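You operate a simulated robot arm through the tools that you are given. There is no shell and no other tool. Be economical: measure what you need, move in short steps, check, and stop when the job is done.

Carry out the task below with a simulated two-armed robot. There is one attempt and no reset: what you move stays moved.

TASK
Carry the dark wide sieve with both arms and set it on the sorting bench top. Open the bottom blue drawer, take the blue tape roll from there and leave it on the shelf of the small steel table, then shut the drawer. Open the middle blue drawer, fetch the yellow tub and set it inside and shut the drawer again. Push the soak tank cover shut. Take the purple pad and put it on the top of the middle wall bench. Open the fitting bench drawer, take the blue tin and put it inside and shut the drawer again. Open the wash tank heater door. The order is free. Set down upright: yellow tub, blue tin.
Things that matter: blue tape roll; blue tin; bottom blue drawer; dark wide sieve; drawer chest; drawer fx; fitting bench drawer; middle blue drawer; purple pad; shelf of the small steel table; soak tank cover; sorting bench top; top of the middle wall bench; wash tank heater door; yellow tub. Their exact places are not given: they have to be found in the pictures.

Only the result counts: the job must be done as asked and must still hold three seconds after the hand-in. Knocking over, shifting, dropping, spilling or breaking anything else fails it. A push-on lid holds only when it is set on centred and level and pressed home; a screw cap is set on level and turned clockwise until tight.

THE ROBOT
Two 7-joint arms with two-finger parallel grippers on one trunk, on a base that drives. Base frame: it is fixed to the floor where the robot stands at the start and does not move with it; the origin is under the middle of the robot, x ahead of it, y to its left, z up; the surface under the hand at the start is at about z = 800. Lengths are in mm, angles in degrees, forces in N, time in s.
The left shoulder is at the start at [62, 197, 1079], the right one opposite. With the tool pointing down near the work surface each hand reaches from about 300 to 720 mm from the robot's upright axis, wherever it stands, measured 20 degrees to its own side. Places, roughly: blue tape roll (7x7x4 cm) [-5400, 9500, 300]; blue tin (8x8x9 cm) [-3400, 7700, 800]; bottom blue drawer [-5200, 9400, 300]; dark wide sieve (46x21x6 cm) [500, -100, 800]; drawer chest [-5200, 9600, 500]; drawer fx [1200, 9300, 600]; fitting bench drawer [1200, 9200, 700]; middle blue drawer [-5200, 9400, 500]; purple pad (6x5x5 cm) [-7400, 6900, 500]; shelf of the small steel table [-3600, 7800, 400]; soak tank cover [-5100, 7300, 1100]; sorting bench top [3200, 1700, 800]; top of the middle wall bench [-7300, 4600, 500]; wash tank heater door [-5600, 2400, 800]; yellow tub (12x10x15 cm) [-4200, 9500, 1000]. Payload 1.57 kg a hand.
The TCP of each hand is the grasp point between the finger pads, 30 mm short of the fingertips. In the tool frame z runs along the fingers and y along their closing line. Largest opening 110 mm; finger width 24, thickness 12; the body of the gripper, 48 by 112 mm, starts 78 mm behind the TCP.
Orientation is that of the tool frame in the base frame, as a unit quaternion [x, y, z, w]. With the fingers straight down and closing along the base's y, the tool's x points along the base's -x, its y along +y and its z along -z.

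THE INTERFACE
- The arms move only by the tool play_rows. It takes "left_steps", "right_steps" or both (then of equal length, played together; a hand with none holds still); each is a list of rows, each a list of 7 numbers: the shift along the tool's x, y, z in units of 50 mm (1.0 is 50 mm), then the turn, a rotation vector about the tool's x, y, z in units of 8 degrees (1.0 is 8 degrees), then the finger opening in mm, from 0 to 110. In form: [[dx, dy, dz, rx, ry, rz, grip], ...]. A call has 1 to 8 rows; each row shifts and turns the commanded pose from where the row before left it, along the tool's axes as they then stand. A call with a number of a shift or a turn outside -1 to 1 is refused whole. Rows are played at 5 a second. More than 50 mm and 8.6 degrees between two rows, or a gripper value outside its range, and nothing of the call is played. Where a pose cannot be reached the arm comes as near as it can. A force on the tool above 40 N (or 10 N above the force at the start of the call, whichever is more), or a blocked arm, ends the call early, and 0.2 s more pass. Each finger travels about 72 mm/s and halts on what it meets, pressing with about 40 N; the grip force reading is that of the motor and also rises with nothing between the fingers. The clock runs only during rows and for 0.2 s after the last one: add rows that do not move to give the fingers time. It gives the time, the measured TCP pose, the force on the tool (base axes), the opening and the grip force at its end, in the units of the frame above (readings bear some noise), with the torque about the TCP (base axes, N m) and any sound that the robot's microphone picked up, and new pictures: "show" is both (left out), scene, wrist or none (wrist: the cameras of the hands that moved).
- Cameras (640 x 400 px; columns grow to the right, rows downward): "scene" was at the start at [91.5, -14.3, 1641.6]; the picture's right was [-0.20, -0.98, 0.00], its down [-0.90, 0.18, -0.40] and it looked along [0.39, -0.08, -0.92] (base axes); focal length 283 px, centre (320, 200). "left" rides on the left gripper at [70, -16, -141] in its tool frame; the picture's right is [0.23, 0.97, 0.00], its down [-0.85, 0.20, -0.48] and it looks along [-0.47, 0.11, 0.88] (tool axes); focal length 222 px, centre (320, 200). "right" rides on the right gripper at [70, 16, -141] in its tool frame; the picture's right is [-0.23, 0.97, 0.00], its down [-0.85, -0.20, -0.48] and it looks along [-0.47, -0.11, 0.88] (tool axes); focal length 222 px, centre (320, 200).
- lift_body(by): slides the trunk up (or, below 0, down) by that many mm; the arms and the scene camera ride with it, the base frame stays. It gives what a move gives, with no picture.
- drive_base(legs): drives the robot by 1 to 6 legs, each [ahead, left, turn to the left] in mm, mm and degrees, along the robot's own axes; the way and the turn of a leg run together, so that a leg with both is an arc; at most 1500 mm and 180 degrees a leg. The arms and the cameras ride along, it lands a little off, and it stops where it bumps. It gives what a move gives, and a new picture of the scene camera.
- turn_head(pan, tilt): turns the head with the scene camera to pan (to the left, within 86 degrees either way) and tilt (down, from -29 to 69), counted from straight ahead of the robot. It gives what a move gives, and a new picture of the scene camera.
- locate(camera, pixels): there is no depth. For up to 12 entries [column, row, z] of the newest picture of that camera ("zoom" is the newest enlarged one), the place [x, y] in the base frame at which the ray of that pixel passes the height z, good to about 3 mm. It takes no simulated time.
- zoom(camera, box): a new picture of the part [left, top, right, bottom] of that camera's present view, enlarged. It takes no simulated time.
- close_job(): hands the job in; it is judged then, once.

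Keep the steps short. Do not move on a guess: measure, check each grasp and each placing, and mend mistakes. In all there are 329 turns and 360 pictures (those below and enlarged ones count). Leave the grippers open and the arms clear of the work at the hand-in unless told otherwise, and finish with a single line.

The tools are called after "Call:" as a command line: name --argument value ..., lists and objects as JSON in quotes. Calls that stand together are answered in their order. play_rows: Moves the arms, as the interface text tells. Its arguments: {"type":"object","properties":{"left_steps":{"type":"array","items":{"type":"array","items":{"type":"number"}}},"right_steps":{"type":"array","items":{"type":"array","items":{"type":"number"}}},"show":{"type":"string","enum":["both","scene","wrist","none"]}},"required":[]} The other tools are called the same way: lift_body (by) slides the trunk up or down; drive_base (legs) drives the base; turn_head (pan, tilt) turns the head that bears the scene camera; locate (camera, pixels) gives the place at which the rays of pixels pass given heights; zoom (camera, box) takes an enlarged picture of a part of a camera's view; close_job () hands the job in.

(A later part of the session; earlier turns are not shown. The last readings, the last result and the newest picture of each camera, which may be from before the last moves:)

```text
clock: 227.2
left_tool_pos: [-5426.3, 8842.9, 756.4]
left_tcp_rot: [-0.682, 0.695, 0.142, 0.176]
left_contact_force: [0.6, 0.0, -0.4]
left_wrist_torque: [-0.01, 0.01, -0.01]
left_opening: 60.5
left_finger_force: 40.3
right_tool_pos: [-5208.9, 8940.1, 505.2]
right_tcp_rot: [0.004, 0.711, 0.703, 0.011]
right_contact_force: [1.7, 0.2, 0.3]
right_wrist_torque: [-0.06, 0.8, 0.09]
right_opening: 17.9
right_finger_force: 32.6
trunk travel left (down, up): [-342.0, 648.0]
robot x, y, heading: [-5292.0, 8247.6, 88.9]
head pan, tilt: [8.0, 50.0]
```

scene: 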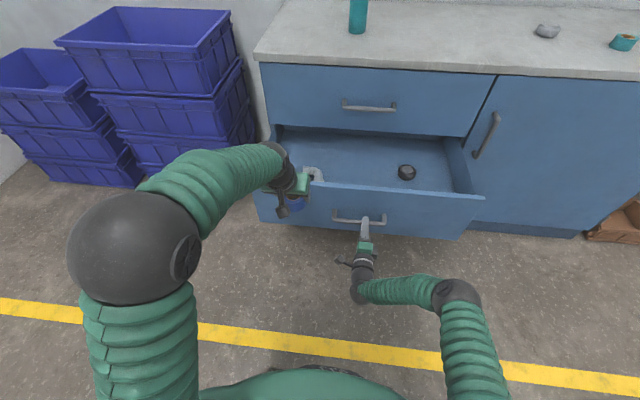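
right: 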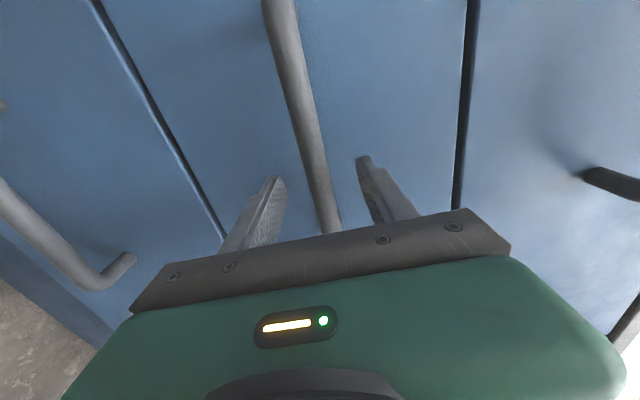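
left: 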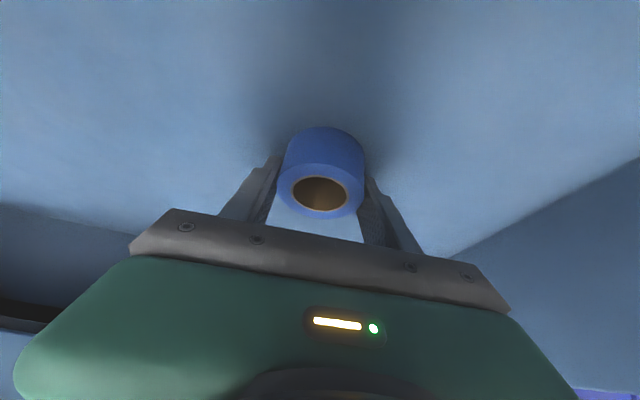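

The middle drawer is open; there is room in its middle. I release, back the hand off, and turn it to point down.

Call:
play_rows --right_steps '[[0, 0, 0, 0, 0, 0, 40], [0, 0, 0, 0, 0, 0, 60], [0, 0, -1, 0, 0, 0, 60], [0, 0, -1, 0, 0, 0, 60], [0, 0, -1, 0, 0, 0, 60], [0, 0, 0, 0.577, 0.577, -0.577, 60], [0, 0, 0, 0.577, 0.577, -0.577, 60], [0, 0, 0, 0.577, 0.577, -0.577, 60]]' --show "none"

Call:
play_rows --right_steps '[[0, 0, 0, 0.577, 0.577, -0.577, 60], [0, 0, 0, 0.577, 0.577, -0.577, 60], [0, 0, 0, 0.577, 0.577, -0.577, 60], [0, 0, 0, 0.577, 0.577, -0.577, 60], [0, 0, 0, 0.577, 0.577, -0.577, 60], [0, 0, 0, 0.577, 0.577, -0.577, 60], [0, 0, 0, 0.577, 0.577, -0.577, 60], [0, 0, 0, 0.577, 0.577, -0.577, 60]]' --show "none"

Call:
play_rows --right_steps '[[0, 0, 0, 0.577, 0.577, -0.577, 60], [0, 0, 0, 0.577, 0.577, -0.577, 60], [0, 0, 0, 0.577, 0.577, -0.577, 60], [0, 0, 0, 0.577, 0.577, -0.577, 60], [0, -0.9, 0, 0, 0, 0, 60], [0, -0.9, 0, 0, 0, 0, 60]]' --show "both"

```text
clock: 228.9
left_tool_pos: [-5428.9, 8841.3, 757.8]
left_tcp_rot: [-0.682, 0.696, 0.142, 0.176]
left_contact_force: [0.7, 0.5, -1.5]
left_wrist_torque: [-0.01, -0.04, 0.0]
left_opening: 60.7
left_finger_force: 40.3
right_tool_pos: [-5212.2, 8791.7, 505.4]
right_tcp_rot: [-0.164, 0.781, 0.602, 0.009]
right_contact_force: [-0.2, -0.8, -0.8]
right_wrist_torque: [-0.01, -0.01, 0.01]
right_opening: 59.8
right_finger_force: 0.0
trunk travel left (down, up): [-342.0, 648.0]
robot x, y, heading: [-5288.8, 8249.2, 88.8]
head pan, tilt: [8.0, 50.0]
```

```text
clock: 230.8
left_tool_pos: [-5427.8, 8841.5, 756.7]
left_tcp_rot: [-0.682, 0.695, 0.142, 0.176]
left_contact_force: [-0.5, -0.3, 0.0]
left_wrist_torque: [-0.04, 0.01, -0.03]
left_opening: 60.3
left_finger_force: 40.1
right_tool_pos: [-5212.3, 8789.3, 507.0]
right_tcp_rot: [-0.559, 0.8, 0.217, 0.005]
right_contact_force: [0.1, 0.2, -0.8]
right_wrist_torque: [0.02, 0.0, 0.01]
right_opening: 60.2
right_finger_force: 0.2
trunk travel left (down, up): [-342.0, 648.0]
robot x, y, heading: [-5289.2, 8244.0, 88.5]
head pan, tilt: [8.0, 50.0]
```

```text
clock: 232.2
left_tool_pos: [-5425.4, 8840.7, 756.8]
left_tcp_rot: [-0.682, 0.695, 0.143, 0.175]
left_contact_force: [-0.1, -0.2, 0.3]
left_wrist_torque: [0.02, -0.04, -0.01]
left_opening: 60.3
left_finger_force: 40.3
right_tool_pos: [-5121.6, 8787.8, 505.8]
right_tcp_rot: [-0.699, 0.715, -0.008, -0.001]
right_contact_force: [-0.3, -0.5, -0.3]
right_wrist_torque: [0.01, 0.05, -0.03]
right_opening: 59.9
right_finger_force: 0.1
trunk travel left (down, up): [-342.0, 648.0]
robot x, y, heading: [-5292.6, 8246.3, 88.6]
head pan, tilt: [8.0, 50.0]
```

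scene: 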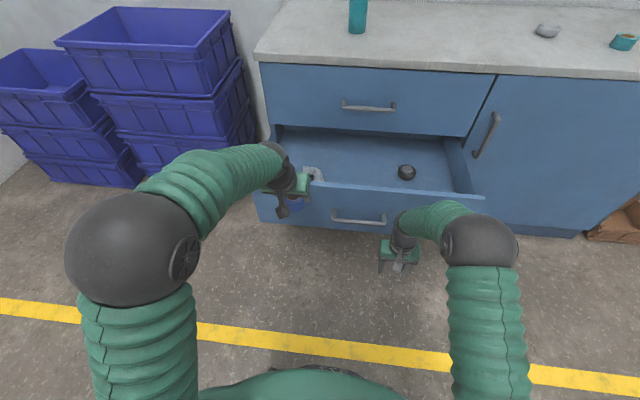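
right: 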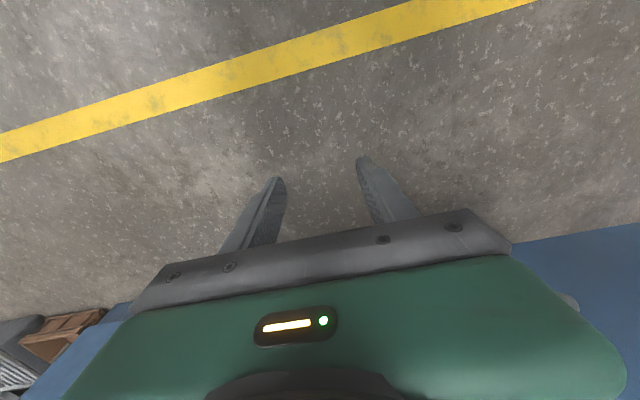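

I raise the trunk 600 in two moves, strafe right toward the tub and look.

Call:
lift_body --by 400

Call:
lift_body --by 220

Call:
drive_base --legs '[[0, -900, 1.3], [400, 0, 0]]'

Call:
turn_head --pan -8 --tilt 50

```text
clock: 236.0
left_tool_pos: [-5428.3, 8842.5, 1158.2]
left_tcp_rot: [-0.682, 0.695, 0.143, 0.176]
left_contact_force: [-0.7, 0.8, -0.3]
left_wrist_torque: [0.04, 0.0, 0.02]
left_opening: 60.4
left_finger_force: 40.1
right_tool_pos: [-5121.1, 8790.1, 906.2]
right_tcp_rot: [-0.698, 0.716, -0.008, 0.0]
right_contact_force: [-0.9, 0.0, 0.2]
right_wrist_torque: [0.0, -0.01, 0.02]
right_opening: 60.1
right_finger_force: 0.1
trunk travel left (down, up): [-742.0, 248.0]
robot x, y, heading: [-5287.2, 8249.9, 88.9]
head pan, tilt: [8.0, 50.0]
```

```text
clock: 238.3
left_tool_pos: [-5427.5, 8842.0, 1377.9]
left_tcp_rot: [-0.682, 0.696, 0.142, 0.176]
left_contact_force: [0.0, -0.1, -0.8]
left_wrist_torque: [-0.01, -0.01, -0.01]
left_opening: 60.3
left_finger_force: 39.6
right_tool_pos: [-5122.0, 8788.8, 1126.7]
right_tcp_rot: [-0.699, 0.715, -0.008, 0.0]
right_contact_force: [-0.5, 0.4, -0.4]
right_wrist_torque: [0.01, -0.02, -0.02]
right_opening: 59.9
right_finger_force: 0.0
trunk travel left (down, up): [-962.0, 28.0]
robot x, y, heading: [-5289.1, 8251.0, 88.8]
head pan, tilt: [8.0, 50.0]
```

```text
clock: 245.2
left_tool_pos: [-4546.7, 9218.6, 1378.9]
left_tcp_rot: [0.697, -0.68, -0.148, -0.176]
left_contact_force: [0.3, 0.0, -0.6]
left_wrist_torque: [-0.03, 0.0, -0.02]
left_opening: 60.2
left_finger_force: 40.0
right_tool_pos: [-4238.0, 9180.2, 1128.3]
right_tcp_rot: [0.714, -0.7, 0.007, -0.002]
right_contact_force: [0.1, 0.3, 0.3]
right_wrist_torque: [0.0, -0.04, 0.03]
right_opening: 60.2
right_finger_force: 0.1
trunk travel left (down, up): [-962.0, 28.0]
robot x, y, heading: [-4377.7, 8634.6, 91.3]
head pan, tilt: [8.0, 50.0]
```

scene: 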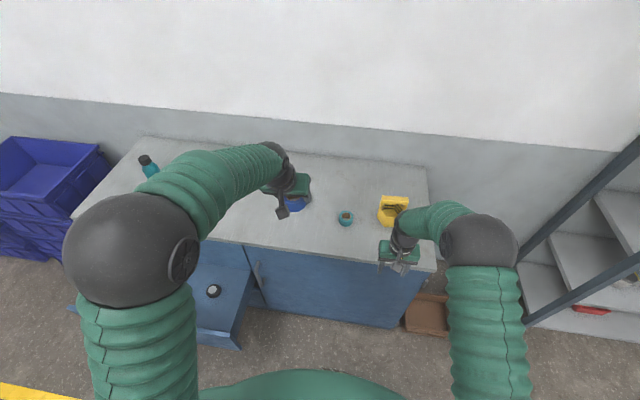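

```text
clock: 246.0
left_tool_pos: [-4545.5, 9219.2, 1380.6]
left_tcp_rot: [0.697, -0.68, -0.148, -0.174]
left_contact_force: [0.7, -0.4, -0.3]
left_wrist_torque: [-0.02, 0.02, -0.01]
left_opening: 60.1
left_finger_force: 40.5
right_tool_pos: [-4237.5, 9180.6, 1128.0]
right_tcp_rot: [0.715, -0.699, 0.007, -0.002]
right_contact_force: [0.5, -0.8, -0.9]
right_wrist_torque: [0.0, 0.02, 0.01]
right_opening: 60.0
right_finger_force: 0.0
trunk travel left (down, up): [-962.0, 28.0]
robot x, y, heading: [-4380.7, 8636.8, 91.1]
head pan, tilt: [-8.0, 50.0]
```

scene: 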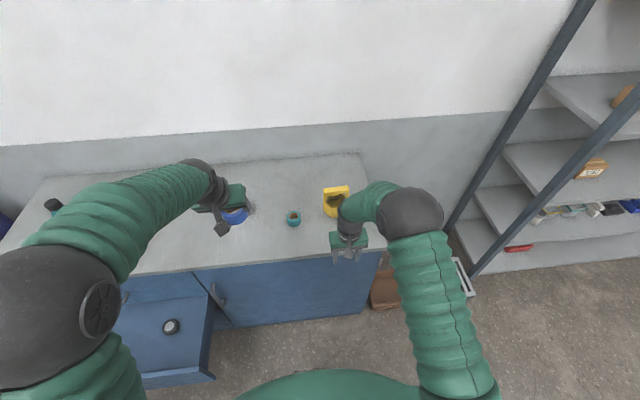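

Call:
zoom --camera "scene" --box '[270, 150, 430, 270]'

Call:
zoom --camera "right" --box '[0, 0, 640, 400]'

Call:
locate --camera "scene" --pixels '[[323, 189, 1050], [348, 187, 1050], [331, 218, 900], [323, 189, 1000], [294, 225, 900]]'

```text
3.33 times, centred on (350, 210) of scene
```

zoom: 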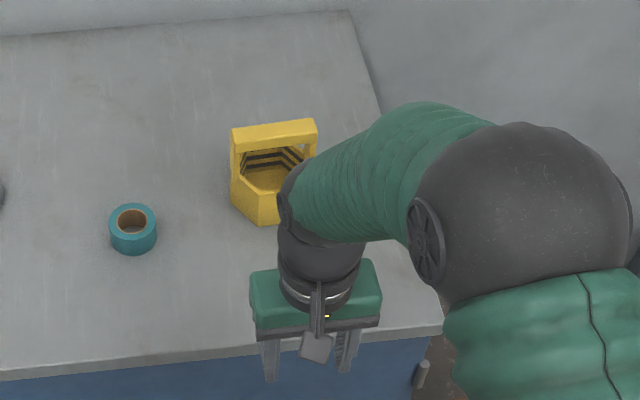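

```text
1.00 times, centred on (320, 200) of right (not enlarged: the box is as wide or as high as the picture)
```

zoom: 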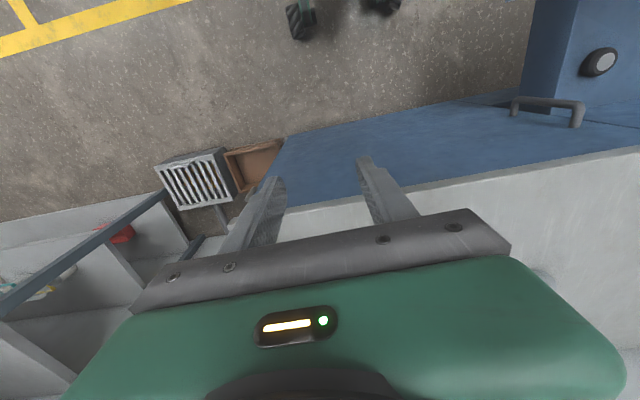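

```text
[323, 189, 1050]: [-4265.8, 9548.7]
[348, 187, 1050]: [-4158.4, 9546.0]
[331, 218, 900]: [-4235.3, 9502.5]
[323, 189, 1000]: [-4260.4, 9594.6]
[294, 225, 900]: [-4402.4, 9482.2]
```

Call:
zoom --camera "scene" --box '[315, 175, 363, 223]'

```text
8.33 times, centred on (339, 199) of scene
```

zoom: 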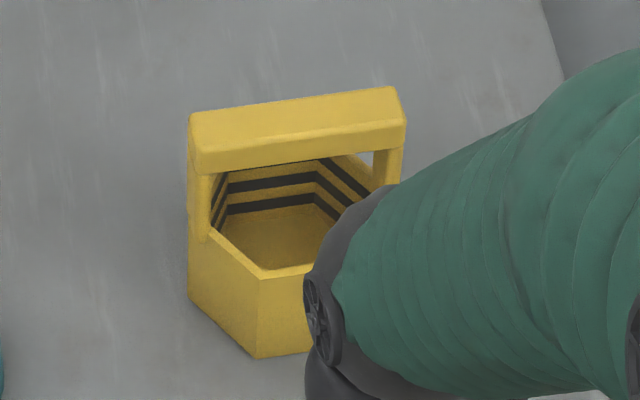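

Call:
locate --camera "zoom" --pixels '[[190, 113, 1050], [396, 87, 1050], [406, 122, 1050], [195, 152, 1050], [190, 113, 1030], [396, 87, 1030], [255, 357, 900], [188, 295, 900]]'

```text
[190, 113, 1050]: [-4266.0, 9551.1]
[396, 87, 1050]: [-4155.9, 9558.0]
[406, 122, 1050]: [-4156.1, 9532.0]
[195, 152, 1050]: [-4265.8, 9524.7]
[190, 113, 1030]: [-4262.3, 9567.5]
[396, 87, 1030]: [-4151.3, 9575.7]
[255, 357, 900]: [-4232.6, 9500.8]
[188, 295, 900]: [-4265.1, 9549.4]
```

The tub has a bar across its top (x −4266…−4156, y≈9541, z≈1050, ~27 thick). I turn the right hand 90° so the fingers close fore-aft, then drive up 270.

Call:
play_rows --right_steps '[[0, 0, 0, 0, 0, 1, 70], [0, 0, 0, 0, 0, 1, 70], [0, 0, 0, 0, 0, 1, 70], [0, 0, 0, 0, 0, 1, 70], [0, 0, 0, 0, 0, 1, 70], [0, 0, 0, 0, 0, 1, 70], [0, 0, 0, 0, 0, 1, 70], [0, 0, 0, 0, 0, 1, 70]]' --show "none"

Call:
play_rows --right_steps '[[0, 0, 0, 0, 0, 1, 70], [0, 0, 0, 0, 0, 1, 70], [0, 0, 0, 0, 0, 1, 70], [0, 0, 0, 0, 0, 0, 70]]' --show "none"

Call:
drive_base --legs '[[270, 0, 0]]'

Call:
zoom --camera "right" --box '[0, 0, 640, 400]'

```text
clock: 247.8
left_tool_pos: [-4544.4, 9220.5, 1378.6]
left_tcp_rot: [0.697, -0.68, -0.147, -0.173]
left_contact_force: [0.4, 0.0, -0.6]
left_wrist_torque: [0.01, -0.02, 0.01]
left_opening: 60.7
left_finger_force: 40.6
right_tool_pos: [-4237.0, 9182.4, 1127.6]
right_tcp_rot: [-0.234, 0.972, -0.005, 0.005]
right_contact_force: [-0.2, 0.7, -1.2]
right_wrist_torque: [0.0, -0.04, 0.01]
right_opening: 70.0
right_finger_force: 0.1
trunk travel left (down, up): [-962.0, 28.0]
robot x, y, heading: [-4380.8, 8634.2, 91.1]
head pan, tilt: [-8.0, 50.0]
```

```text
clock: 248.8
left_tool_pos: [-4545.2, 9219.1, 1377.6]
left_tcp_rot: [0.698, -0.679, -0.147, -0.174]
left_contact_force: [-0.1, -0.2, -1.5]
left_wrist_torque: [-0.03, 0.0, 0.0]
left_opening: 60.4
left_finger_force: 39.5
right_tool_pos: [-4236.5, 9181.4, 1126.6]
right_tcp_rot: [-0.026, 1.0, -0.004, 0.006]
right_contact_force: [0.5, 0.0, 0.3]
right_wrist_torque: [0.02, 0.02, 0.0]
right_opening: 69.8
right_finger_force: 0.2
trunk travel left (down, up): [-962.0, 28.0]
robot x, y, heading: [-4384.0, 8633.7, 91.1]
head pan, tilt: [-8.0, 50.0]
```

```text
clock: 250.7
left_tool_pos: [-4546.3, 9482.1, 1382.3]
left_tcp_rot: [0.694, -0.682, -0.149, -0.176]
left_contact_force: [-0.8, 0.0, -0.6]
left_wrist_torque: [-0.01, 0.04, 0.0]
left_opening: 60.2
left_finger_force: 40.3
right_tool_pos: [-4239.7, 9443.3, 1129.0]
right_tcp_rot: [-0.025, 1.0, -0.001, 0.006]
right_contact_force: [0.1, -0.8, 0.6]
right_wrist_torque: [0.02, 0.04, -0.01]
right_opening: 69.9
right_finger_force: 0.1
trunk travel left (down, up): [-962.0, 28.0]
robot x, y, heading: [-4390.3, 8902.8, 91.2]
head pan, tilt: [-8.0, 50.0]
```

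scene: 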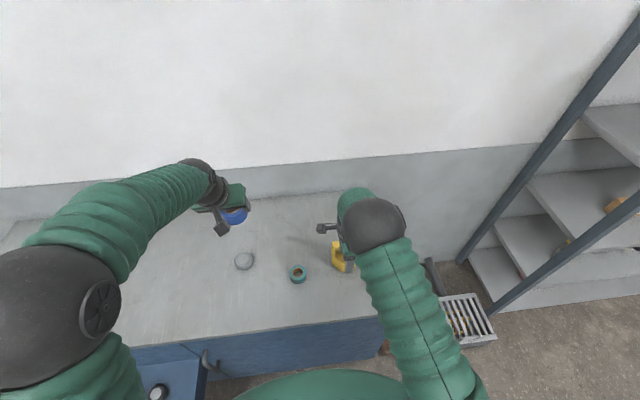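

```text
1.00 times, centred on (320, 200) of right (not enlarged: the box is as wide or as high as the picture)
```

zoom: 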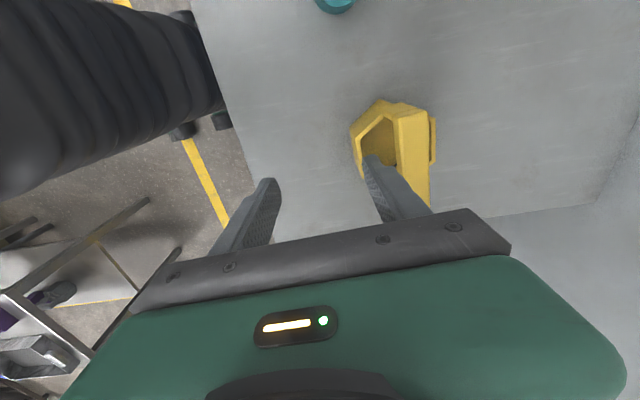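

Call:
locate --camera "zoom" --pixels '[[396, 117, 1050], [428, 112, 1050], [428, 205, 1050], [405, 190, 1050], [396, 117, 1040], [428, 112, 1040], [380, 98, 950], [352, 130, 950]]'

Call:
zoom --camera "right" --box '[330, 80, 460, 220]'

```text
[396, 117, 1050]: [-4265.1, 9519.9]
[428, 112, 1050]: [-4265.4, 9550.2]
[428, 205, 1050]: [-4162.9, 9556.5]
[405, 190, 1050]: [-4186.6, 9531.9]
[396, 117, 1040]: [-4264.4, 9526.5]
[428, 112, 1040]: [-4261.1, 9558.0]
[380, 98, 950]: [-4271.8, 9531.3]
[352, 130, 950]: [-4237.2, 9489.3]
```

```text
2.86 times, centred on (395, 150) of right
```

zoom: 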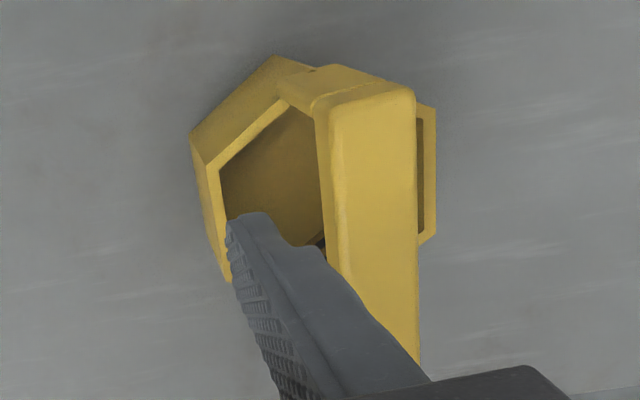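

The bar's centre is (−4212, 9539), top z≈1050, and the hand's yaw matches. I move over it.

Call:
play_rows --right_steps '[[-0.22, 0.64, 0, 0, 0, 0, 70], [-0.22, 0.64, 0, 0, 0, 0, 70], [-0.22, 0.64, 0, 0, 0, 0, 70], [0, 0, 0, 0, 0, 0, 70]]' --show "wrist"

```text
clock: 251.7
left_tool_pos: [-4544.5, 9488.8, 1379.2]
left_tcp_rot: [0.695, -0.682, -0.147, -0.174]
left_contact_force: [-1.2, -0.5, -1.3]
left_wrist_torque: [0.0, 0.0, 0.03]
left_opening: 60.4
left_finger_force: 40.7
right_tool_pos: [-4208.4, 9546.6, 1127.3]
right_tcp_rot: [-0.025, 1.0, -0.004, 0.005]
right_contact_force: [0.1, -1.1, -0.1]
right_wrist_torque: [0.01, 0.02, 0.02]
right_opening: 69.9
right_finger_force: 0.1
trunk travel left (down, up): [-962.0, 28.0]
robot x, y, heading: [-4387.2, 8905.2, 91.1]
head pan, tilt: [-8.0, 50.0]
```

right: 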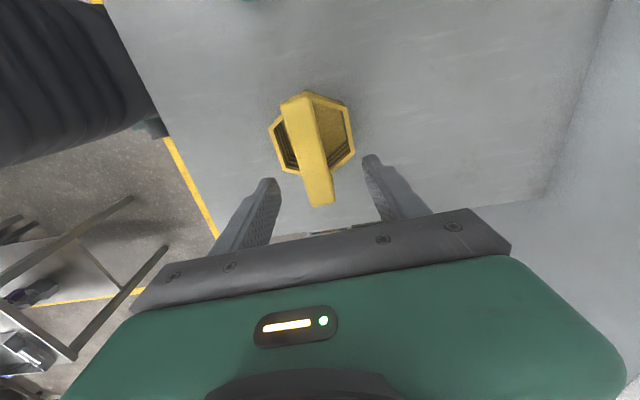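

Call:
locate --camera "right" --pixels '[[283, 103, 1050], [311, 93, 1050], [310, 207, 1050], [335, 203, 1050], [309, 150, 1050]]'

```text
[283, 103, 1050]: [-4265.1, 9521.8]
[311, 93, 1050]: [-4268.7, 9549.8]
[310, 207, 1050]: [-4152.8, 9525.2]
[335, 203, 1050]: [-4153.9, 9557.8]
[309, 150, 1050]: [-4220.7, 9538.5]
```

Bar centre (−4211, 9539); I correct 7 mm back and descend 85 mm.

Call:
play_rows --right_steps '[[0.03, -0.15, 0.4, 0, 0, 0, 70], [0, 0, 0.5, 0, 0, 0, 70], [0, 0, 0.5, 0, 0, 0, 70], [0, 0, 0.3, 0, 0, 0, 70], [0, 0, 0, 0, 0, 0, 70]]' --show "wrist"

```text
clock: 252.9
left_tool_pos: [-4546.0, 9487.0, 1380.0]
left_tcp_rot: [0.695, -0.682, -0.146, -0.175]
left_contact_force: [-0.7, -1.0, -0.1]
left_wrist_torque: [0.03, 0.01, -0.01]
left_opening: 60.4
left_finger_force: 39.6
right_tool_pos: [-4211.8, 9538.1, 1040.8]
right_tcp_rot: [-0.025, 1.0, -0.003, 0.006]
right_contact_force: [-0.1, 0.1, -0.3]
right_wrist_torque: [0.0, 0.04, 0.0]
right_opening: 70.4
right_finger_force: 0.0
trunk travel left (down, up): [-962.0, 28.0]
robot x, y, heading: [-4386.3, 8903.9, 91.0]
head pan, tilt: [-8.0, 50.0]
```

right: 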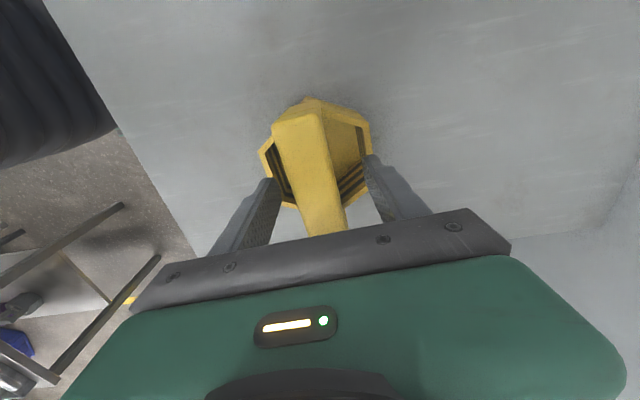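

Good alignment. I close and then lift by a little.

Call:
play_rows --right_steps '[[0, 0, 0, 0, 0, 0, 45], [0, 0, 0, 0, 0, 0, 20], [0, 0, 0, 0, 0, 0, 12], [0, 0, 0, 0, 0, 0, 12], [0, 0, -0.4, 0, 0, 0, 12], [0, 0, -0.8, 0, 0, 0, 12], [0, 0, 0, 0, 0, 0, 12]]' --show "both"

```text
clock: 254.5
left_tool_pos: [-4546.7, 9487.5, 1380.1]
left_tcp_rot: [0.694, -0.683, -0.147, -0.174]
left_contact_force: [0.0, 0.2, 0.8]
left_wrist_torque: [0.02, -0.03, 0.02]
left_opening: 60.6
left_finger_force: 39.5
right_tool_pos: [-4213.3, 9541.4, 1100.3]
right_tcp_rot: [-0.025, 1.0, -0.003, 0.004]
right_contact_force: [-0.2, -0.7, -1.3]
right_wrist_torque: [0.0, -0.01, -0.01]
right_opening: 27.5
right_finger_force: 37.8
trunk travel left (down, up): [-962.0, 28.0]
robot x, y, heading: [-4387.9, 8906.1, 91.0]
head pan, tilt: [-8.0, 50.0]
```

scene: 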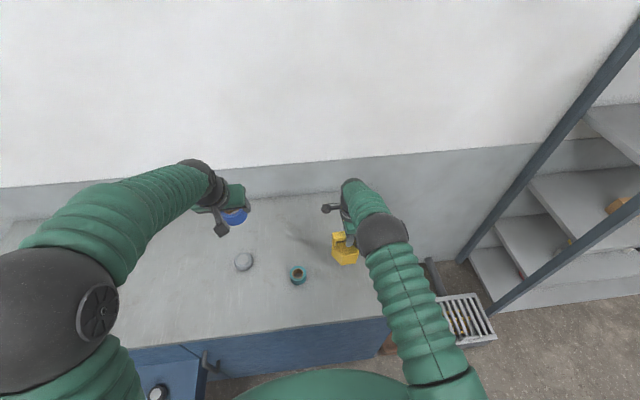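
right: 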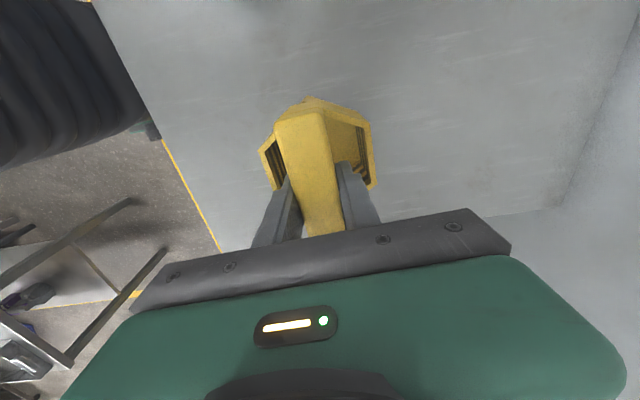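

The tub is held. I back out and strafe left to the open drawer.

Call:
drive_base --legs '[[-640, 0, -1], [0, 980, 0]]'

Call:
turn_head --pan 0 --tilt 55

```text
clock: 262.7
left_tool_pos: [-5496.8, 8829.7, 1378.8]
left_tcp_rot: [0.694, -0.683, -0.149, -0.174]
left_contact_force: [-0.8, 0.2, -0.5]
left_wrist_torque: [0.0, -0.01, 0.01]
left_opening: 60.7
left_finger_force: 40.4
right_tool_pos: [-5164.4, 8882.4, 1099.4]
right_tcp_rot: [-0.024, 1.0, -0.004, 0.003]
right_contact_force: [1.0, -1.6, -1.5]
right_wrist_torque: [0.01, 0.02, -0.02]
right_opening: 27.6
right_finger_force: 38.7
trunk travel left (down, up): [-962.0, 28.0]
robot x, y, heading: [-5345.2, 8242.4, 91.0]
head pan, tilt: [-8.0, 50.0]
```

scene: 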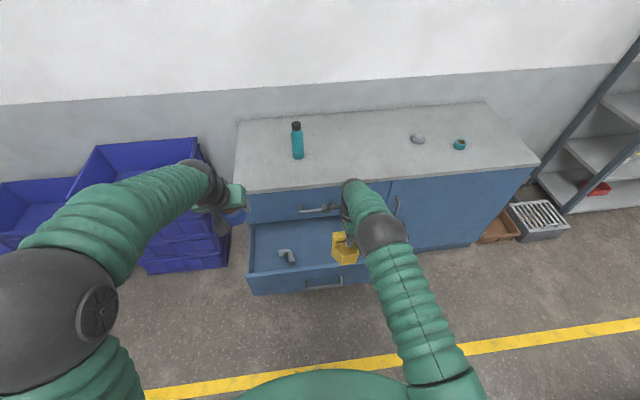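

```text
clock: 263.4
left_tool_pos: [-5502.5, 8827.8, 1380.1]
left_tcp_rot: [0.694, -0.683, -0.147, -0.176]
left_contact_force: [-0.1, 0.9, 0.3]
left_wrist_torque: [0.02, -0.04, -0.01]
left_opening: 60.3
left_finger_force: 40.2
right_tool_pos: [-5169.4, 8879.5, 1101.5]
right_tcp_rot: [-0.024, 1.0, -0.002, 0.006]
right_contact_force: [-0.6, 0.4, -1.6]
right_wrist_torque: [0.01, 0.0, 0.02]
right_opening: 27.7
right_finger_force: 38.0
trunk travel left (down, up): [-962.0, 28.0]
robot x, y, heading: [-5344.2, 8243.5, 90.9]
head pan, tilt: [0.0, 55.0]
```

scene: 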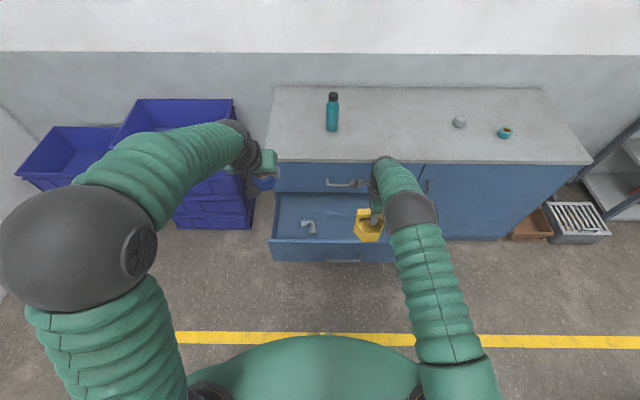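

I locate the drawer front edge and the elbow piece.

Call:
locate --camera "scene" --pixels '[[272, 241, 630], [340, 243, 630], [345, 261, 505], [309, 228, 470], [309, 228, 440], [276, 195, 630]]'

Call:
zoom --camera "right" --box '[0, 0, 640, 400]'

```text
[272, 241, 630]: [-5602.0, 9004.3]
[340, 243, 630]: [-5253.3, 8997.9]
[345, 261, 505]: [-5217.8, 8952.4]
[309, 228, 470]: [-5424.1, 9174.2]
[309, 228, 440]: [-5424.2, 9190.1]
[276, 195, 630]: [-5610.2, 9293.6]
```

```text
1.00 times, centred on (320, 200) of right (not enlarged: the box is as wide or as high as the picture)
```

zoom: 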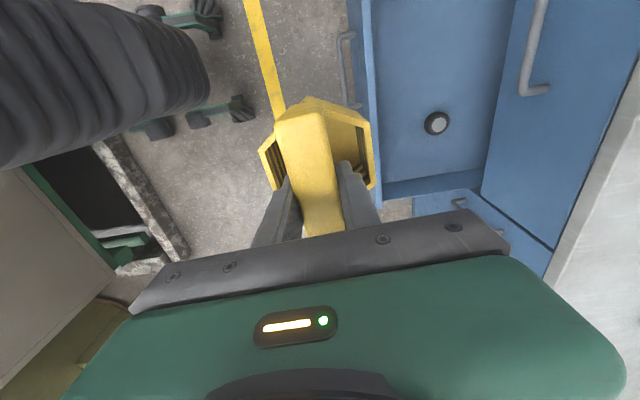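

Call:
locate --camera "zoom" --pixels '[[436, 124, 470], [436, 124, 430], [372, 100, 630], [495, 165, 630], [380, 190, 630]]'

```text
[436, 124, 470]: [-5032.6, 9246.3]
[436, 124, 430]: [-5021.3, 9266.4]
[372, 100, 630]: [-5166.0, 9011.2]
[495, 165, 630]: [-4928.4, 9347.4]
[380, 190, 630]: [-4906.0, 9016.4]
```

Target for the tub: (−5230, 9140), clear of the elbow (−5424) and the cap (−5030, 9250). I drive ahead 258 and 60 left.

Call:
drive_base --legs '[[258, 60, 0]]'

Call:
lift_body --by -280

Call:
play_rows --right_steps '[[0, 0, 0.8, 0, 0, 0, 12], [0, 0, 0.8, 0, 0, 0, 12], [0, 0, 0.8, 0, 0, 0, 12], [0, 0, 0, 0, 0, 0, 12]]' --show "both"

```text
clock: 265.3
left_tool_pos: [-5558.5, 9080.0, 1383.5]
left_tcp_rot: [0.69, -0.685, -0.149, -0.179]
left_contact_force: [-0.6, 0.2, -0.3]
left_wrist_torque: [0.0, 0.02, 0.01]
left_opening: 60.3
left_finger_force: 40.0
right_tool_pos: [-5225.2, 9132.5, 1105.7]
right_tcp_rot: [-0.018, 1.0, 0.0, 0.005]
right_contact_force: [-0.3, -1.2, -0.8]
right_wrist_torque: [0.01, 0.03, -0.01]
right_opening: 27.5
right_finger_force: 37.5
trunk travel left (down, up): [-962.0, 28.0]
robot x, y, heading: [-5409.3, 8504.5, 90.1]
head pan, tilt: [0.0, 55.0]
```

scene: 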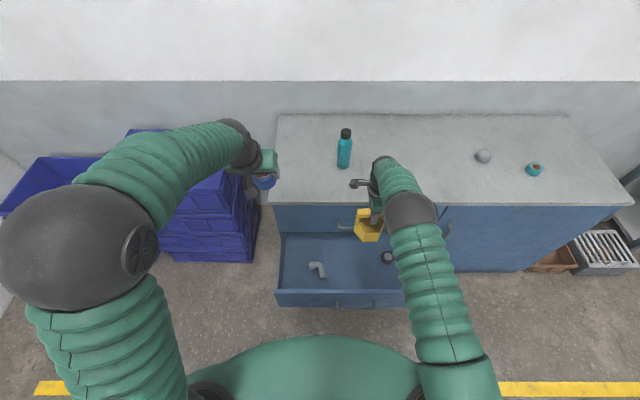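

```text
clock: 268.1
left_tool_pos: [-5559.8, 9085.0, 1101.8]
left_tcp_rot: [0.69, -0.686, -0.148, -0.177]
left_contact_force: [-0.3, 1.0, -0.9]
left_wrist_torque: [-0.01, 0.03, -0.01]
left_opening: 60.4
left_finger_force: 40.6
right_tool_pos: [-5225.3, 9135.1, 822.2]
right_tcp_rot: [-0.017, 1.0, -0.002, 0.005]
right_contact_force: [0.7, -0.1, -2.0]
right_wrist_torque: [0.01, -0.04, -0.01]
right_opening: 27.6
right_finger_force: 37.8
trunk travel left (down, up): [-682.0, 308.0]
robot x, y, heading: [-5405.4, 8507.7, 90.0]
head pan, tilt: [0.0, 55.0]
```

```text
clock: 269.1
left_tool_pos: [-5558.7, 9085.1, 1102.0]
left_tcp_rot: [0.69, -0.687, -0.147, -0.177]
left_contact_force: [-0.7, 1.0, -1.4]
left_wrist_torque: [0.03, -0.01, 0.03]
left_opening: 60.4
left_finger_force: 39.8
right_tool_pos: [-5222.0, 9137.0, 704.5]
right_tcp_rot: [-0.019, 1.0, -0.002, 0.006]
right_contact_force: [0.6, 0.1, -1.5]
right_wrist_torque: [0.01, 0.01, 0.01]
right_opening: 27.5
right_finger_force: 38.3
trunk travel left (down, up): [-682.0, 308.0]
robot x, y, heading: [-5406.7, 8503.9, 90.1]
head pan, tilt: [0.0, 55.0]
```

scene: 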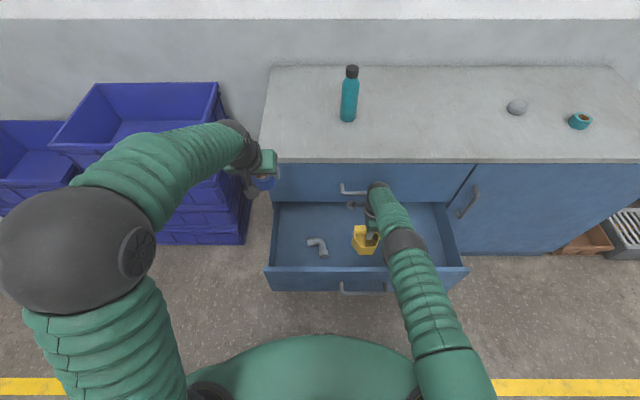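
right: 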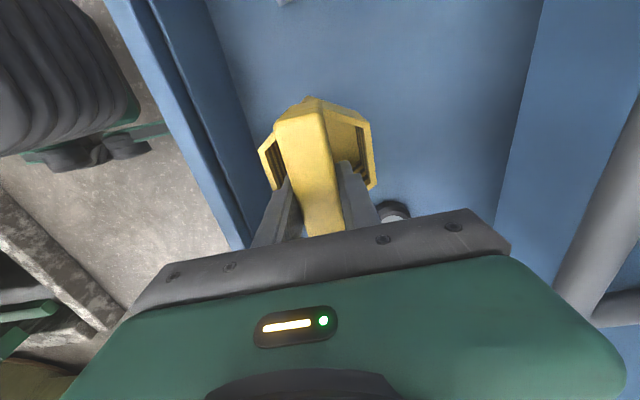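

Call:
locate --camera "right" --pixels '[[395, 210, 470], [395, 210, 440], [375, 180, 560], [306, 97, 560]]'

Call:
play_rows --right_steps '[[0, 0, 0.6, 0, 0, 0, 12], [0, 0, 0.6, 0, 0, 0, 12], [0, 0, 0, 0, 0, 0, 12]]' --show "none"

```text
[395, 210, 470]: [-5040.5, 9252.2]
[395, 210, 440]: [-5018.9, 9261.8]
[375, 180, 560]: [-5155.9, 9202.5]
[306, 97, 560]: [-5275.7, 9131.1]
```

```text
clock: 269.9
left_tool_pos: [-5560.3, 9084.9, 1101.9]
left_tcp_rot: [0.69, -0.686, -0.147, -0.176]
left_contact_force: [0.0, -0.6, -0.1]
left_wrist_torque: [-0.01, 0.0, -0.02]
left_opening: 60.4
left_finger_force: 40.0
right_tool_pos: [-5229.3, 9115.5, 650.2]
right_tcp_rot: [-0.018, 1.0, -0.001, 0.005]
right_contact_force: [-0.3, -0.1, -1.1]
right_wrist_torque: [-0.03, -0.01, 0.0]
right_opening: 27.6
right_finger_force: 37.9
right hand out of reach, approached as far as the arm can: row 1, 2
trunk travel left (down, up): [-682.0, 308.0]
robot x, y, heading: [-5406.9, 8506.8, 90.2]
head pan, tilt: [0.0, 55.0]
```

Arm reach ends here; I lower the rest with the trunk in small steps.

Call:
lift_body --by -30

Call:
lift_body --by -15

```text
clock: 270.7
left_tool_pos: [-5558.8, 9084.1, 1071.6]
left_tcp_rot: [0.69, -0.687, -0.147, -0.177]
left_contact_force: [0.1, 0.0, -0.9]
left_wrist_torque: [-0.03, 0.01, -0.01]
left_opening: 60.6
left_finger_force: 39.6
right_tool_pos: [-5229.2, 9117.3, 621.1]
right_tcp_rot: [-0.018, 1.0, -0.002, 0.005]
right_contact_force: [-0.3, -0.9, -1.4]
right_wrist_torque: [-0.04, 0.0, 0.02]
right_opening: 27.5
right_finger_force: 37.9
trunk travel left (down, up): [-652.0, 338.0]
robot x, y, heading: [-5404.8, 8502.7, 90.0]
head pan, tilt: [0.0, 55.0]
```

```text
clock: 271.3
left_tool_pos: [-5560.2, 9082.4, 1058.8]
left_tcp_rot: [0.69, -0.686, -0.147, -0.178]
left_contact_force: [-0.8, 0.0, -0.7]
left_wrist_torque: [0.0, 0.0, 0.01]
left_opening: 60.6
left_finger_force: 40.0
right_tool_pos: [-5230.9, 9116.6, 608.2]
right_tcp_rot: [-0.018, 1.0, 0.001, 0.005]
right_contact_force: [2.4, 0.3, 15.0]
right_wrist_torque: [0.2, 0.31, 0.01]
right_opening: 27.6
right_finger_force: 37.7
trunk travel left (down, up): [-637.0, 353.0]
robot x, y, heading: [-5408.3, 8504.2, 89.9]
head pan, tilt: [0.0, 55.0]
```

Contact (15 N): the tub rests on the drawer floor. I open and rise by the trunk.

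Call:
play_rows --right_steps '[[0, 0, 0, 0, 0, 0, 40], [0, 0, 0, 0, 0, 0, 65], [0, 0, 0, 0, 0, 0, 70]]' --show "none"

Call:
lift_body --by 250

Call:
drive_base --legs '[[-250, 0, 0]]'

Call:
zoom --camera "scene" --box '[250, 120, 490, 270]'

```text
clock: 272.1
left_tool_pos: [-5558.9, 9084.9, 1056.2]
left_tcp_rot: [0.69, -0.686, -0.148, -0.177]
left_contact_force: [-0.8, 1.2, -0.7]
left_wrist_torque: [0.0, 0.01, -0.01]
left_opening: 60.6
left_finger_force: 39.7
right_tool_pos: [-5229.4, 9117.2, 604.4]
right_tcp_rot: [-0.018, 1.0, -0.002, 0.006]
right_contact_force: [1.2, -0.4, -0.5]
right_wrist_torque: [0.01, 0.02, -0.01]
right_opening: 69.9
right_finger_force: 0.1
trunk travel left (down, up): [-637.0, 353.0]
robot x, y, heading: [-5407.0, 8505.2, 90.1]
head pan, tilt: [0.0, 55.0]
```

```text
clock: 274.7
left_tool_pos: [-5559.2, 9084.9, 1306.9]
left_tcp_rot: [0.69, -0.686, -0.147, -0.177]
left_contact_force: [0.1, -0.6, -0.8]
left_wrist_torque: [0.03, -0.01, -0.01]
left_opening: 60.5
left_finger_force: 40.0
right_tool_pos: [-5229.9, 9118.0, 855.2]
right_tcp_rot: [-0.018, 1.0, -0.003, 0.004]
right_contact_force: [-0.6, -0.5, 0.3]
right_wrist_torque: [-0.02, 0.01, -0.04]
right_opening: 69.9
right_finger_force: 0.1
trunk travel left (down, up): [-887.0, 103.0]
robot x, y, heading: [-5404.1, 8502.9, 90.3]
head pan, tilt: [0.0, 55.0]
```

```text
clock: 276.5
left_tool_pos: [-5553.4, 8834.0, 1305.1]
left_tcp_rot: [-0.687, 0.689, 0.147, 0.177]
left_contact_force: [0.1, 1.0, -0.7]
left_wrist_torque: [0.0, -0.02, 0.02]
left_opening: 60.3
left_finger_force: 40.3
right_tool_pos: [-5223.9, 8862.3, 853.3]
right_tcp_rot: [-0.014, 1.0, -0.004, 0.005]
right_contact_force: [-0.2, 0.8, 0.5]
right_wrist_torque: [-0.05, 0.0, -0.02]
right_opening: 70.2
right_finger_force: 0.0
trunk travel left (down, up): [-887.0, 103.0]
robot x, y, heading: [-5409.6, 8249.1, 89.9]
head pan, tilt: [0.0, 55.0]
```

scene: 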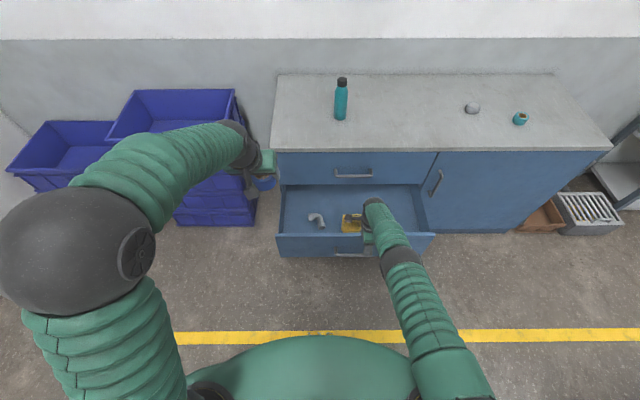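

```text
2.67 times, centred on (370, 195) of scene
```

zoom: 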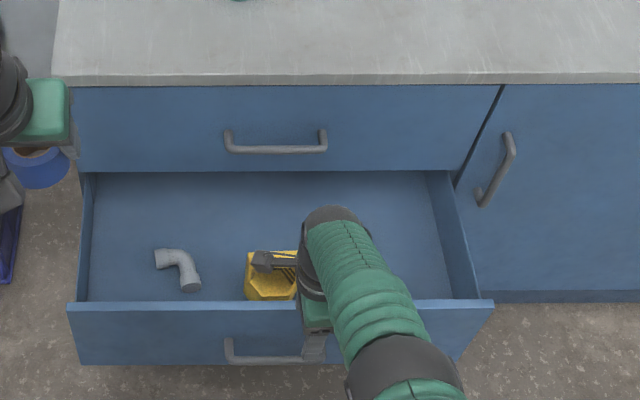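

The tub stands upright in the drawer. I turn the right hand to point ahead with closed fingers, moving it right of the handle, then lower to z≈565.

Call:
play_rows --right_steps '[[-0.25, 0, 0, -1, 0, 0, 0], [-0.25, 0, 0, -1, 0, 0, 0], [-0.25, 0, 0, -1, 0, 0, 0], [-0.25, 0, 0, -1, 0, 0, 0], [-0.25, 0, 0, -1, 0, 0, 0], [-0.25, 0, 0, -1, 0, 0, 0], [-0.25, 0, 0, -1, 0, 0, 0], [-0.25, 0, 0, -1, 0, 0, 0]]' --show "none"

Call:
play_rows --right_steps '[[-0.25, 0, 0, -1, 0, 0, 0], [-0.25, 0, 0, -1, 0, 0, 0], [-0.25, 0, 0, -1, 0, 0, 0], [0, 0, 0, 0, 0, 0, 0]]' --show "none"

Call:
lift_body --by -285

Call:
turn_head --pan 0 --tilt 50

```text
clock: 278.3
left_tool_pos: [-5551.0, 8826.3, 1308.4]
left_tcp_rot: [-0.687, 0.689, 0.148, 0.179]
left_contact_force: [-0.1, -0.4, 0.2]
left_wrist_torque: [-0.02, -0.03, -0.02]
left_opening: 60.2
left_finger_force: 40.1
right_tool_pos: [-5125.1, 8861.8, 858.3]
right_tcp_rot: [-0.014, 0.847, 0.531, -0.003]
right_contact_force: [-0.8, 0.5, 0.5]
right_wrist_torque: [-0.01, -0.01, 0.01]
right_opening: 0.1
right_finger_force: 21.1
trunk travel left (down, up): [-887.0, 103.0]
robot x, y, heading: [-5408.2, 8250.4, 89.6]
head pan, tilt: [0.0, 55.0]
```

```text
clock: 279.2
left_tool_pos: [-5549.2, 8826.6, 1309.3]
left_tcp_rot: [-0.686, 0.689, 0.148, 0.179]
left_contact_force: [0.6, 0.3, -0.4]
left_wrist_torque: [0.04, 0.0, -0.01]
left_opening: 60.2
left_finger_force: 40.6
right_tool_pos: [-4940.2, 8938.6, 1016.8]
right_tcp_rot: [-0.02, 0.638, 0.764, 0.089]
right_contact_force: [-0.4, 0.8, -0.3]
right_wrist_torque: [-0.01, -0.02, 0.03]
right_opening: 0.0
right_finger_force: 21.2
trunk travel left (down, up): [-887.0, 103.0]
robot x, y, heading: [-5406.6, 8246.1, 89.6]
head pan, tilt: [0.0, 55.0]
stopped in row 4 (right hand): the arm was blocked; the commanded pose is now the measured one
```

```text
clock: 282.1
left_tool_pos: [-5552.6, 8825.9, 1024.1]
left_tcp_rot: [-0.686, 0.69, 0.147, 0.179]
left_contact_force: [0.6, -0.8, -0.6]
left_wrist_torque: [0.0, 0.0, 0.01]
left_opening: 60.4
left_finger_force: 40.1
right_tool_pos: [-4944.8, 8936.9, 730.5]
right_tcp_rot: [-0.019, 0.637, 0.765, 0.091]
right_contact_force: [0.2, 0.3, 0.3]
right_wrist_torque: [0.0, 0.02, 0.0]
right_opening: 0.0
right_finger_force: 21.2
trunk travel left (down, up): [-602.0, 388.0]
robot x, y, heading: [-5409.1, 8248.7, 89.8]
head pan, tilt: [0.0, 55.0]
```

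```text
clock: 282.8
left_tool_pos: [-5553.4, 8826.0, 1024.1]
left_tcp_rot: [-0.687, 0.689, 0.148, 0.179]
left_contact_force: [-0.7, 0.0, -1.1]
left_wrist_torque: [-0.03, 0.0, 0.03]
left_opening: 60.2
left_finger_force: 40.0
right_tool_pos: [-4944.4, 8936.5, 731.8]
right_tcp_rot: [-0.02, 0.638, 0.764, 0.09]
right_contact_force: [0.6, -0.6, -0.5]
right_wrist_torque: [0.0, -0.01, 0.0]
right_opening: 0.0
right_finger_force: 21.7
trunk travel left (down, up): [-602.0, 388.0]
robot x, y, heading: [-5405.9, 8246.8, 89.6]
head pan, tilt: [0.0, 50.0]
```

scene: 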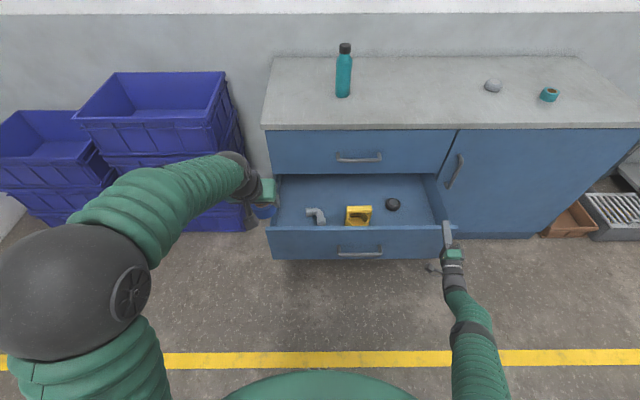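

The arm swung to a reachable pose pointing ahead. I move it down and left in front of the drawer face, backing a bit first.

Call:
play_rows --right_steps '[[0, 0, -0.8, 0, 0, 0, 0], [0.5, -0.66, 0, 0, 0, 0, 0], [0.5, -0.66, 0, 0, 0, 0, 0], [0.5, -0.66, 0, 0, 0, 0, 0], [0.5, -0.66, 0, 0, 0, 0, 0], [0.5, -0.6, 0, 0, 0, 0, 0], [0, 0, 0, 0, 0, 0, 0]]' --show "scene"

```text
clock: 283.7
left_tool_pos: [-5551.3, 8823.4, 1026.0]
left_tcp_rot: [-0.686, 0.689, 0.149, 0.18]
left_contact_force: [-0.2, -0.4, -0.7]
left_wrist_torque: [0.02, -0.01, 0.01]
left_opening: 60.4
left_finger_force: 40.2
right_tool_pos: [-4853.6, 8922.8, 830.7]
right_tcp_rot: [-0.012, 0.555, 0.81, 0.19]
right_contact_force: [-0.4, -0.3, -0.3]
right_wrist_torque: [0.01, 0.0, 0.0]
right_opening: 0.1
right_finger_force: 21.0
right hand out of reach, approached as far as the arm can: row 3, 4
trunk travel left (down, up): [-602.0, 388.0]
robot x, y, heading: [-5412.6, 8248.0, 89.9]
head pan, tilt: [0.0, 50.0]
stopped in row 4 (right hand): the arm was blocked; the commanded pose is now the measured one
```

scene: 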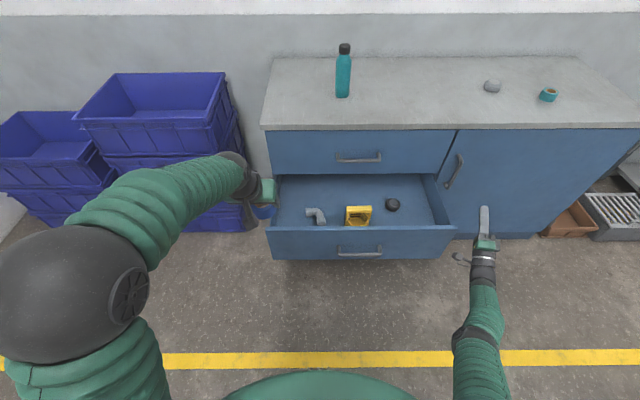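

The wrist is near a limit. I roll the hand back by −90° to the pose used before (closing horizontally), pulling back a bit.

Call:
play_rows --right_steps '[[0, 0, -0.5, 0, 0, -1, 0], [0, 0, -0.5, 0, 0, -1, 0], [0, 0, -0.5, 0, 0, -1, 0], [0, 0, 0, 0, 0, -1, 0], [0, 0, 0, 0, 0, -1, 0], [0, 0, 0, 0, 0, -1, 0], [0, 0, 0, 0, 0, -1, 0], [0, 0, 0, 0, 0, -1, 0]]' --show "none"

Call:
play_rows --right_steps '[[0, 0, 0, 0, 0, -1, 0], [0, 0, 0, 0, 0, -1, 0], [0, 0, 0, 0, 0, -1, 0], [0, 0, 0, 0, 0, 0, 0]]' --show "scene"

```text
clock: 285.7
left_tool_pos: [-5552.5, 8822.5, 1025.2]
left_tcp_rot: [-0.686, 0.689, 0.148, 0.179]
left_contact_force: [0.8, 0.2, 0.0]
left_wrist_torque: [0.01, 0.0, 0.01]
left_opening: 60.2
left_finger_force: 40.4
right_tool_pos: [-4834.7, 8887.0, 839.8]
right_tcp_rot: [-0.298, 0.43, 0.59, 0.615]
right_contact_force: [-0.1, 0.0, -0.5]
right_wrist_torque: [-0.03, 0.0, 0.02]
right_opening: 0.0
right_finger_force: 20.9
right hand out of reach, approached as far as the arm can: row 1, 2, 3
trunk travel left (down, up): [-602.0, 388.0]
robot x, y, heading: [-5410.4, 8250.0, 89.6]
head pan, tilt: [0.0, 50.0]
stopped in row 8 (right hand): the arm was blocked; the commanded pose is now the measured one
```

```text
clock: 286.7
left_tool_pos: [-5553.7, 8822.3, 1025.5]
left_tcp_rot: [-0.686, 0.689, 0.147, 0.18]
left_contact_force: [0.2, -0.3, 0.4]
left_wrist_torque: [0.0, 0.01, -0.03]
left_opening: 60.1
left_finger_force: 40.0
right_tool_pos: [-4837.9, 8888.8, 837.4]
right_tcp_rot: [-0.383, 0.357, 0.451, 0.723]
right_contact_force: [0.5, 0.1, 0.0]
right_wrist_torque: [-0.02, -0.01, 0.02]
right_opening: 0.0
right_finger_force: 21.4
trunk travel left (down, up): [-602.0, 388.0]
robot x, y, heading: [-5407.9, 8246.7, 89.5]
head pan, tilt: [0.0, 50.0]
```

scene: 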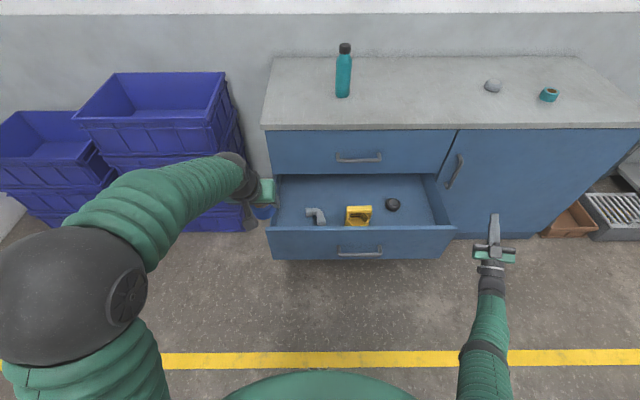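

The hand is forward but tilted. I straighten it by ~34° while moving left and back.

Call:
play_rows --right_steps '[[0, 0.7, -0.4, -0.357, 0.63, 0.432, 0], [0, 0.7, -0.4, -0.357, 0.63, 0.432, 0], [0, 0.7, -0.4, -0.357, 0.63, 0.432, 0], [0, 0.7, -0.4, -0.357, 0.63, 0.432, 0], [0, 0.7, -0.4, -0.357, 0.63, 0.432, 0], [0, 0, 0, 0, 0, 0, 0]]' --show "scene"

```text
clock: 288.0
left_tool_pos: [-5553.6, 8820.7, 1027.7]
left_tcp_rot: [-0.687, 0.689, 0.149, 0.18]
left_contact_force: [0.1, 0.2, -0.5]
left_wrist_torque: [-0.01, 0.0, -0.02]
left_opening: 60.0
left_finger_force: 39.7
right_tool_pos: [-4884.7, 8948.6, 776.8]
right_tcp_rot: [-0.477, 0.461, 0.495, 0.562]
right_contact_force: [-0.4, -0.3, -1.2]
right_wrist_torque: [-0.01, 0.01, 0.02]
right_opening: 0.0
right_finger_force: 21.1
right hand out of reach, approached as far as the arm can: row 1, 2, 3, 4, 5
trunk travel left (down, up): [-602.0, 388.0]
robot x, y, heading: [-5404.7, 8247.0, 89.5]
head pan, tilt: [0.0, 50.0]
stopped in row 6 (right hand): the arm was blocked; the commanded pose is now the measured one
```

scene: 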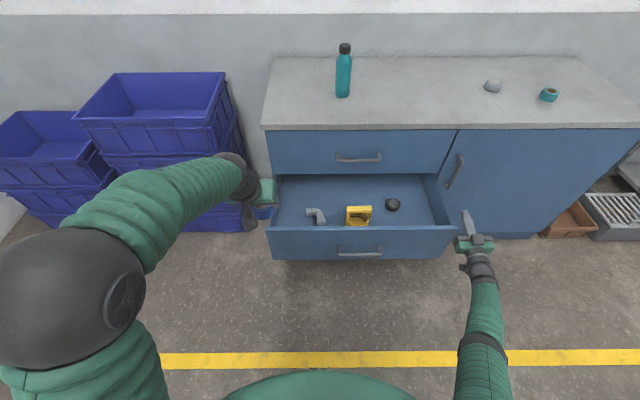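

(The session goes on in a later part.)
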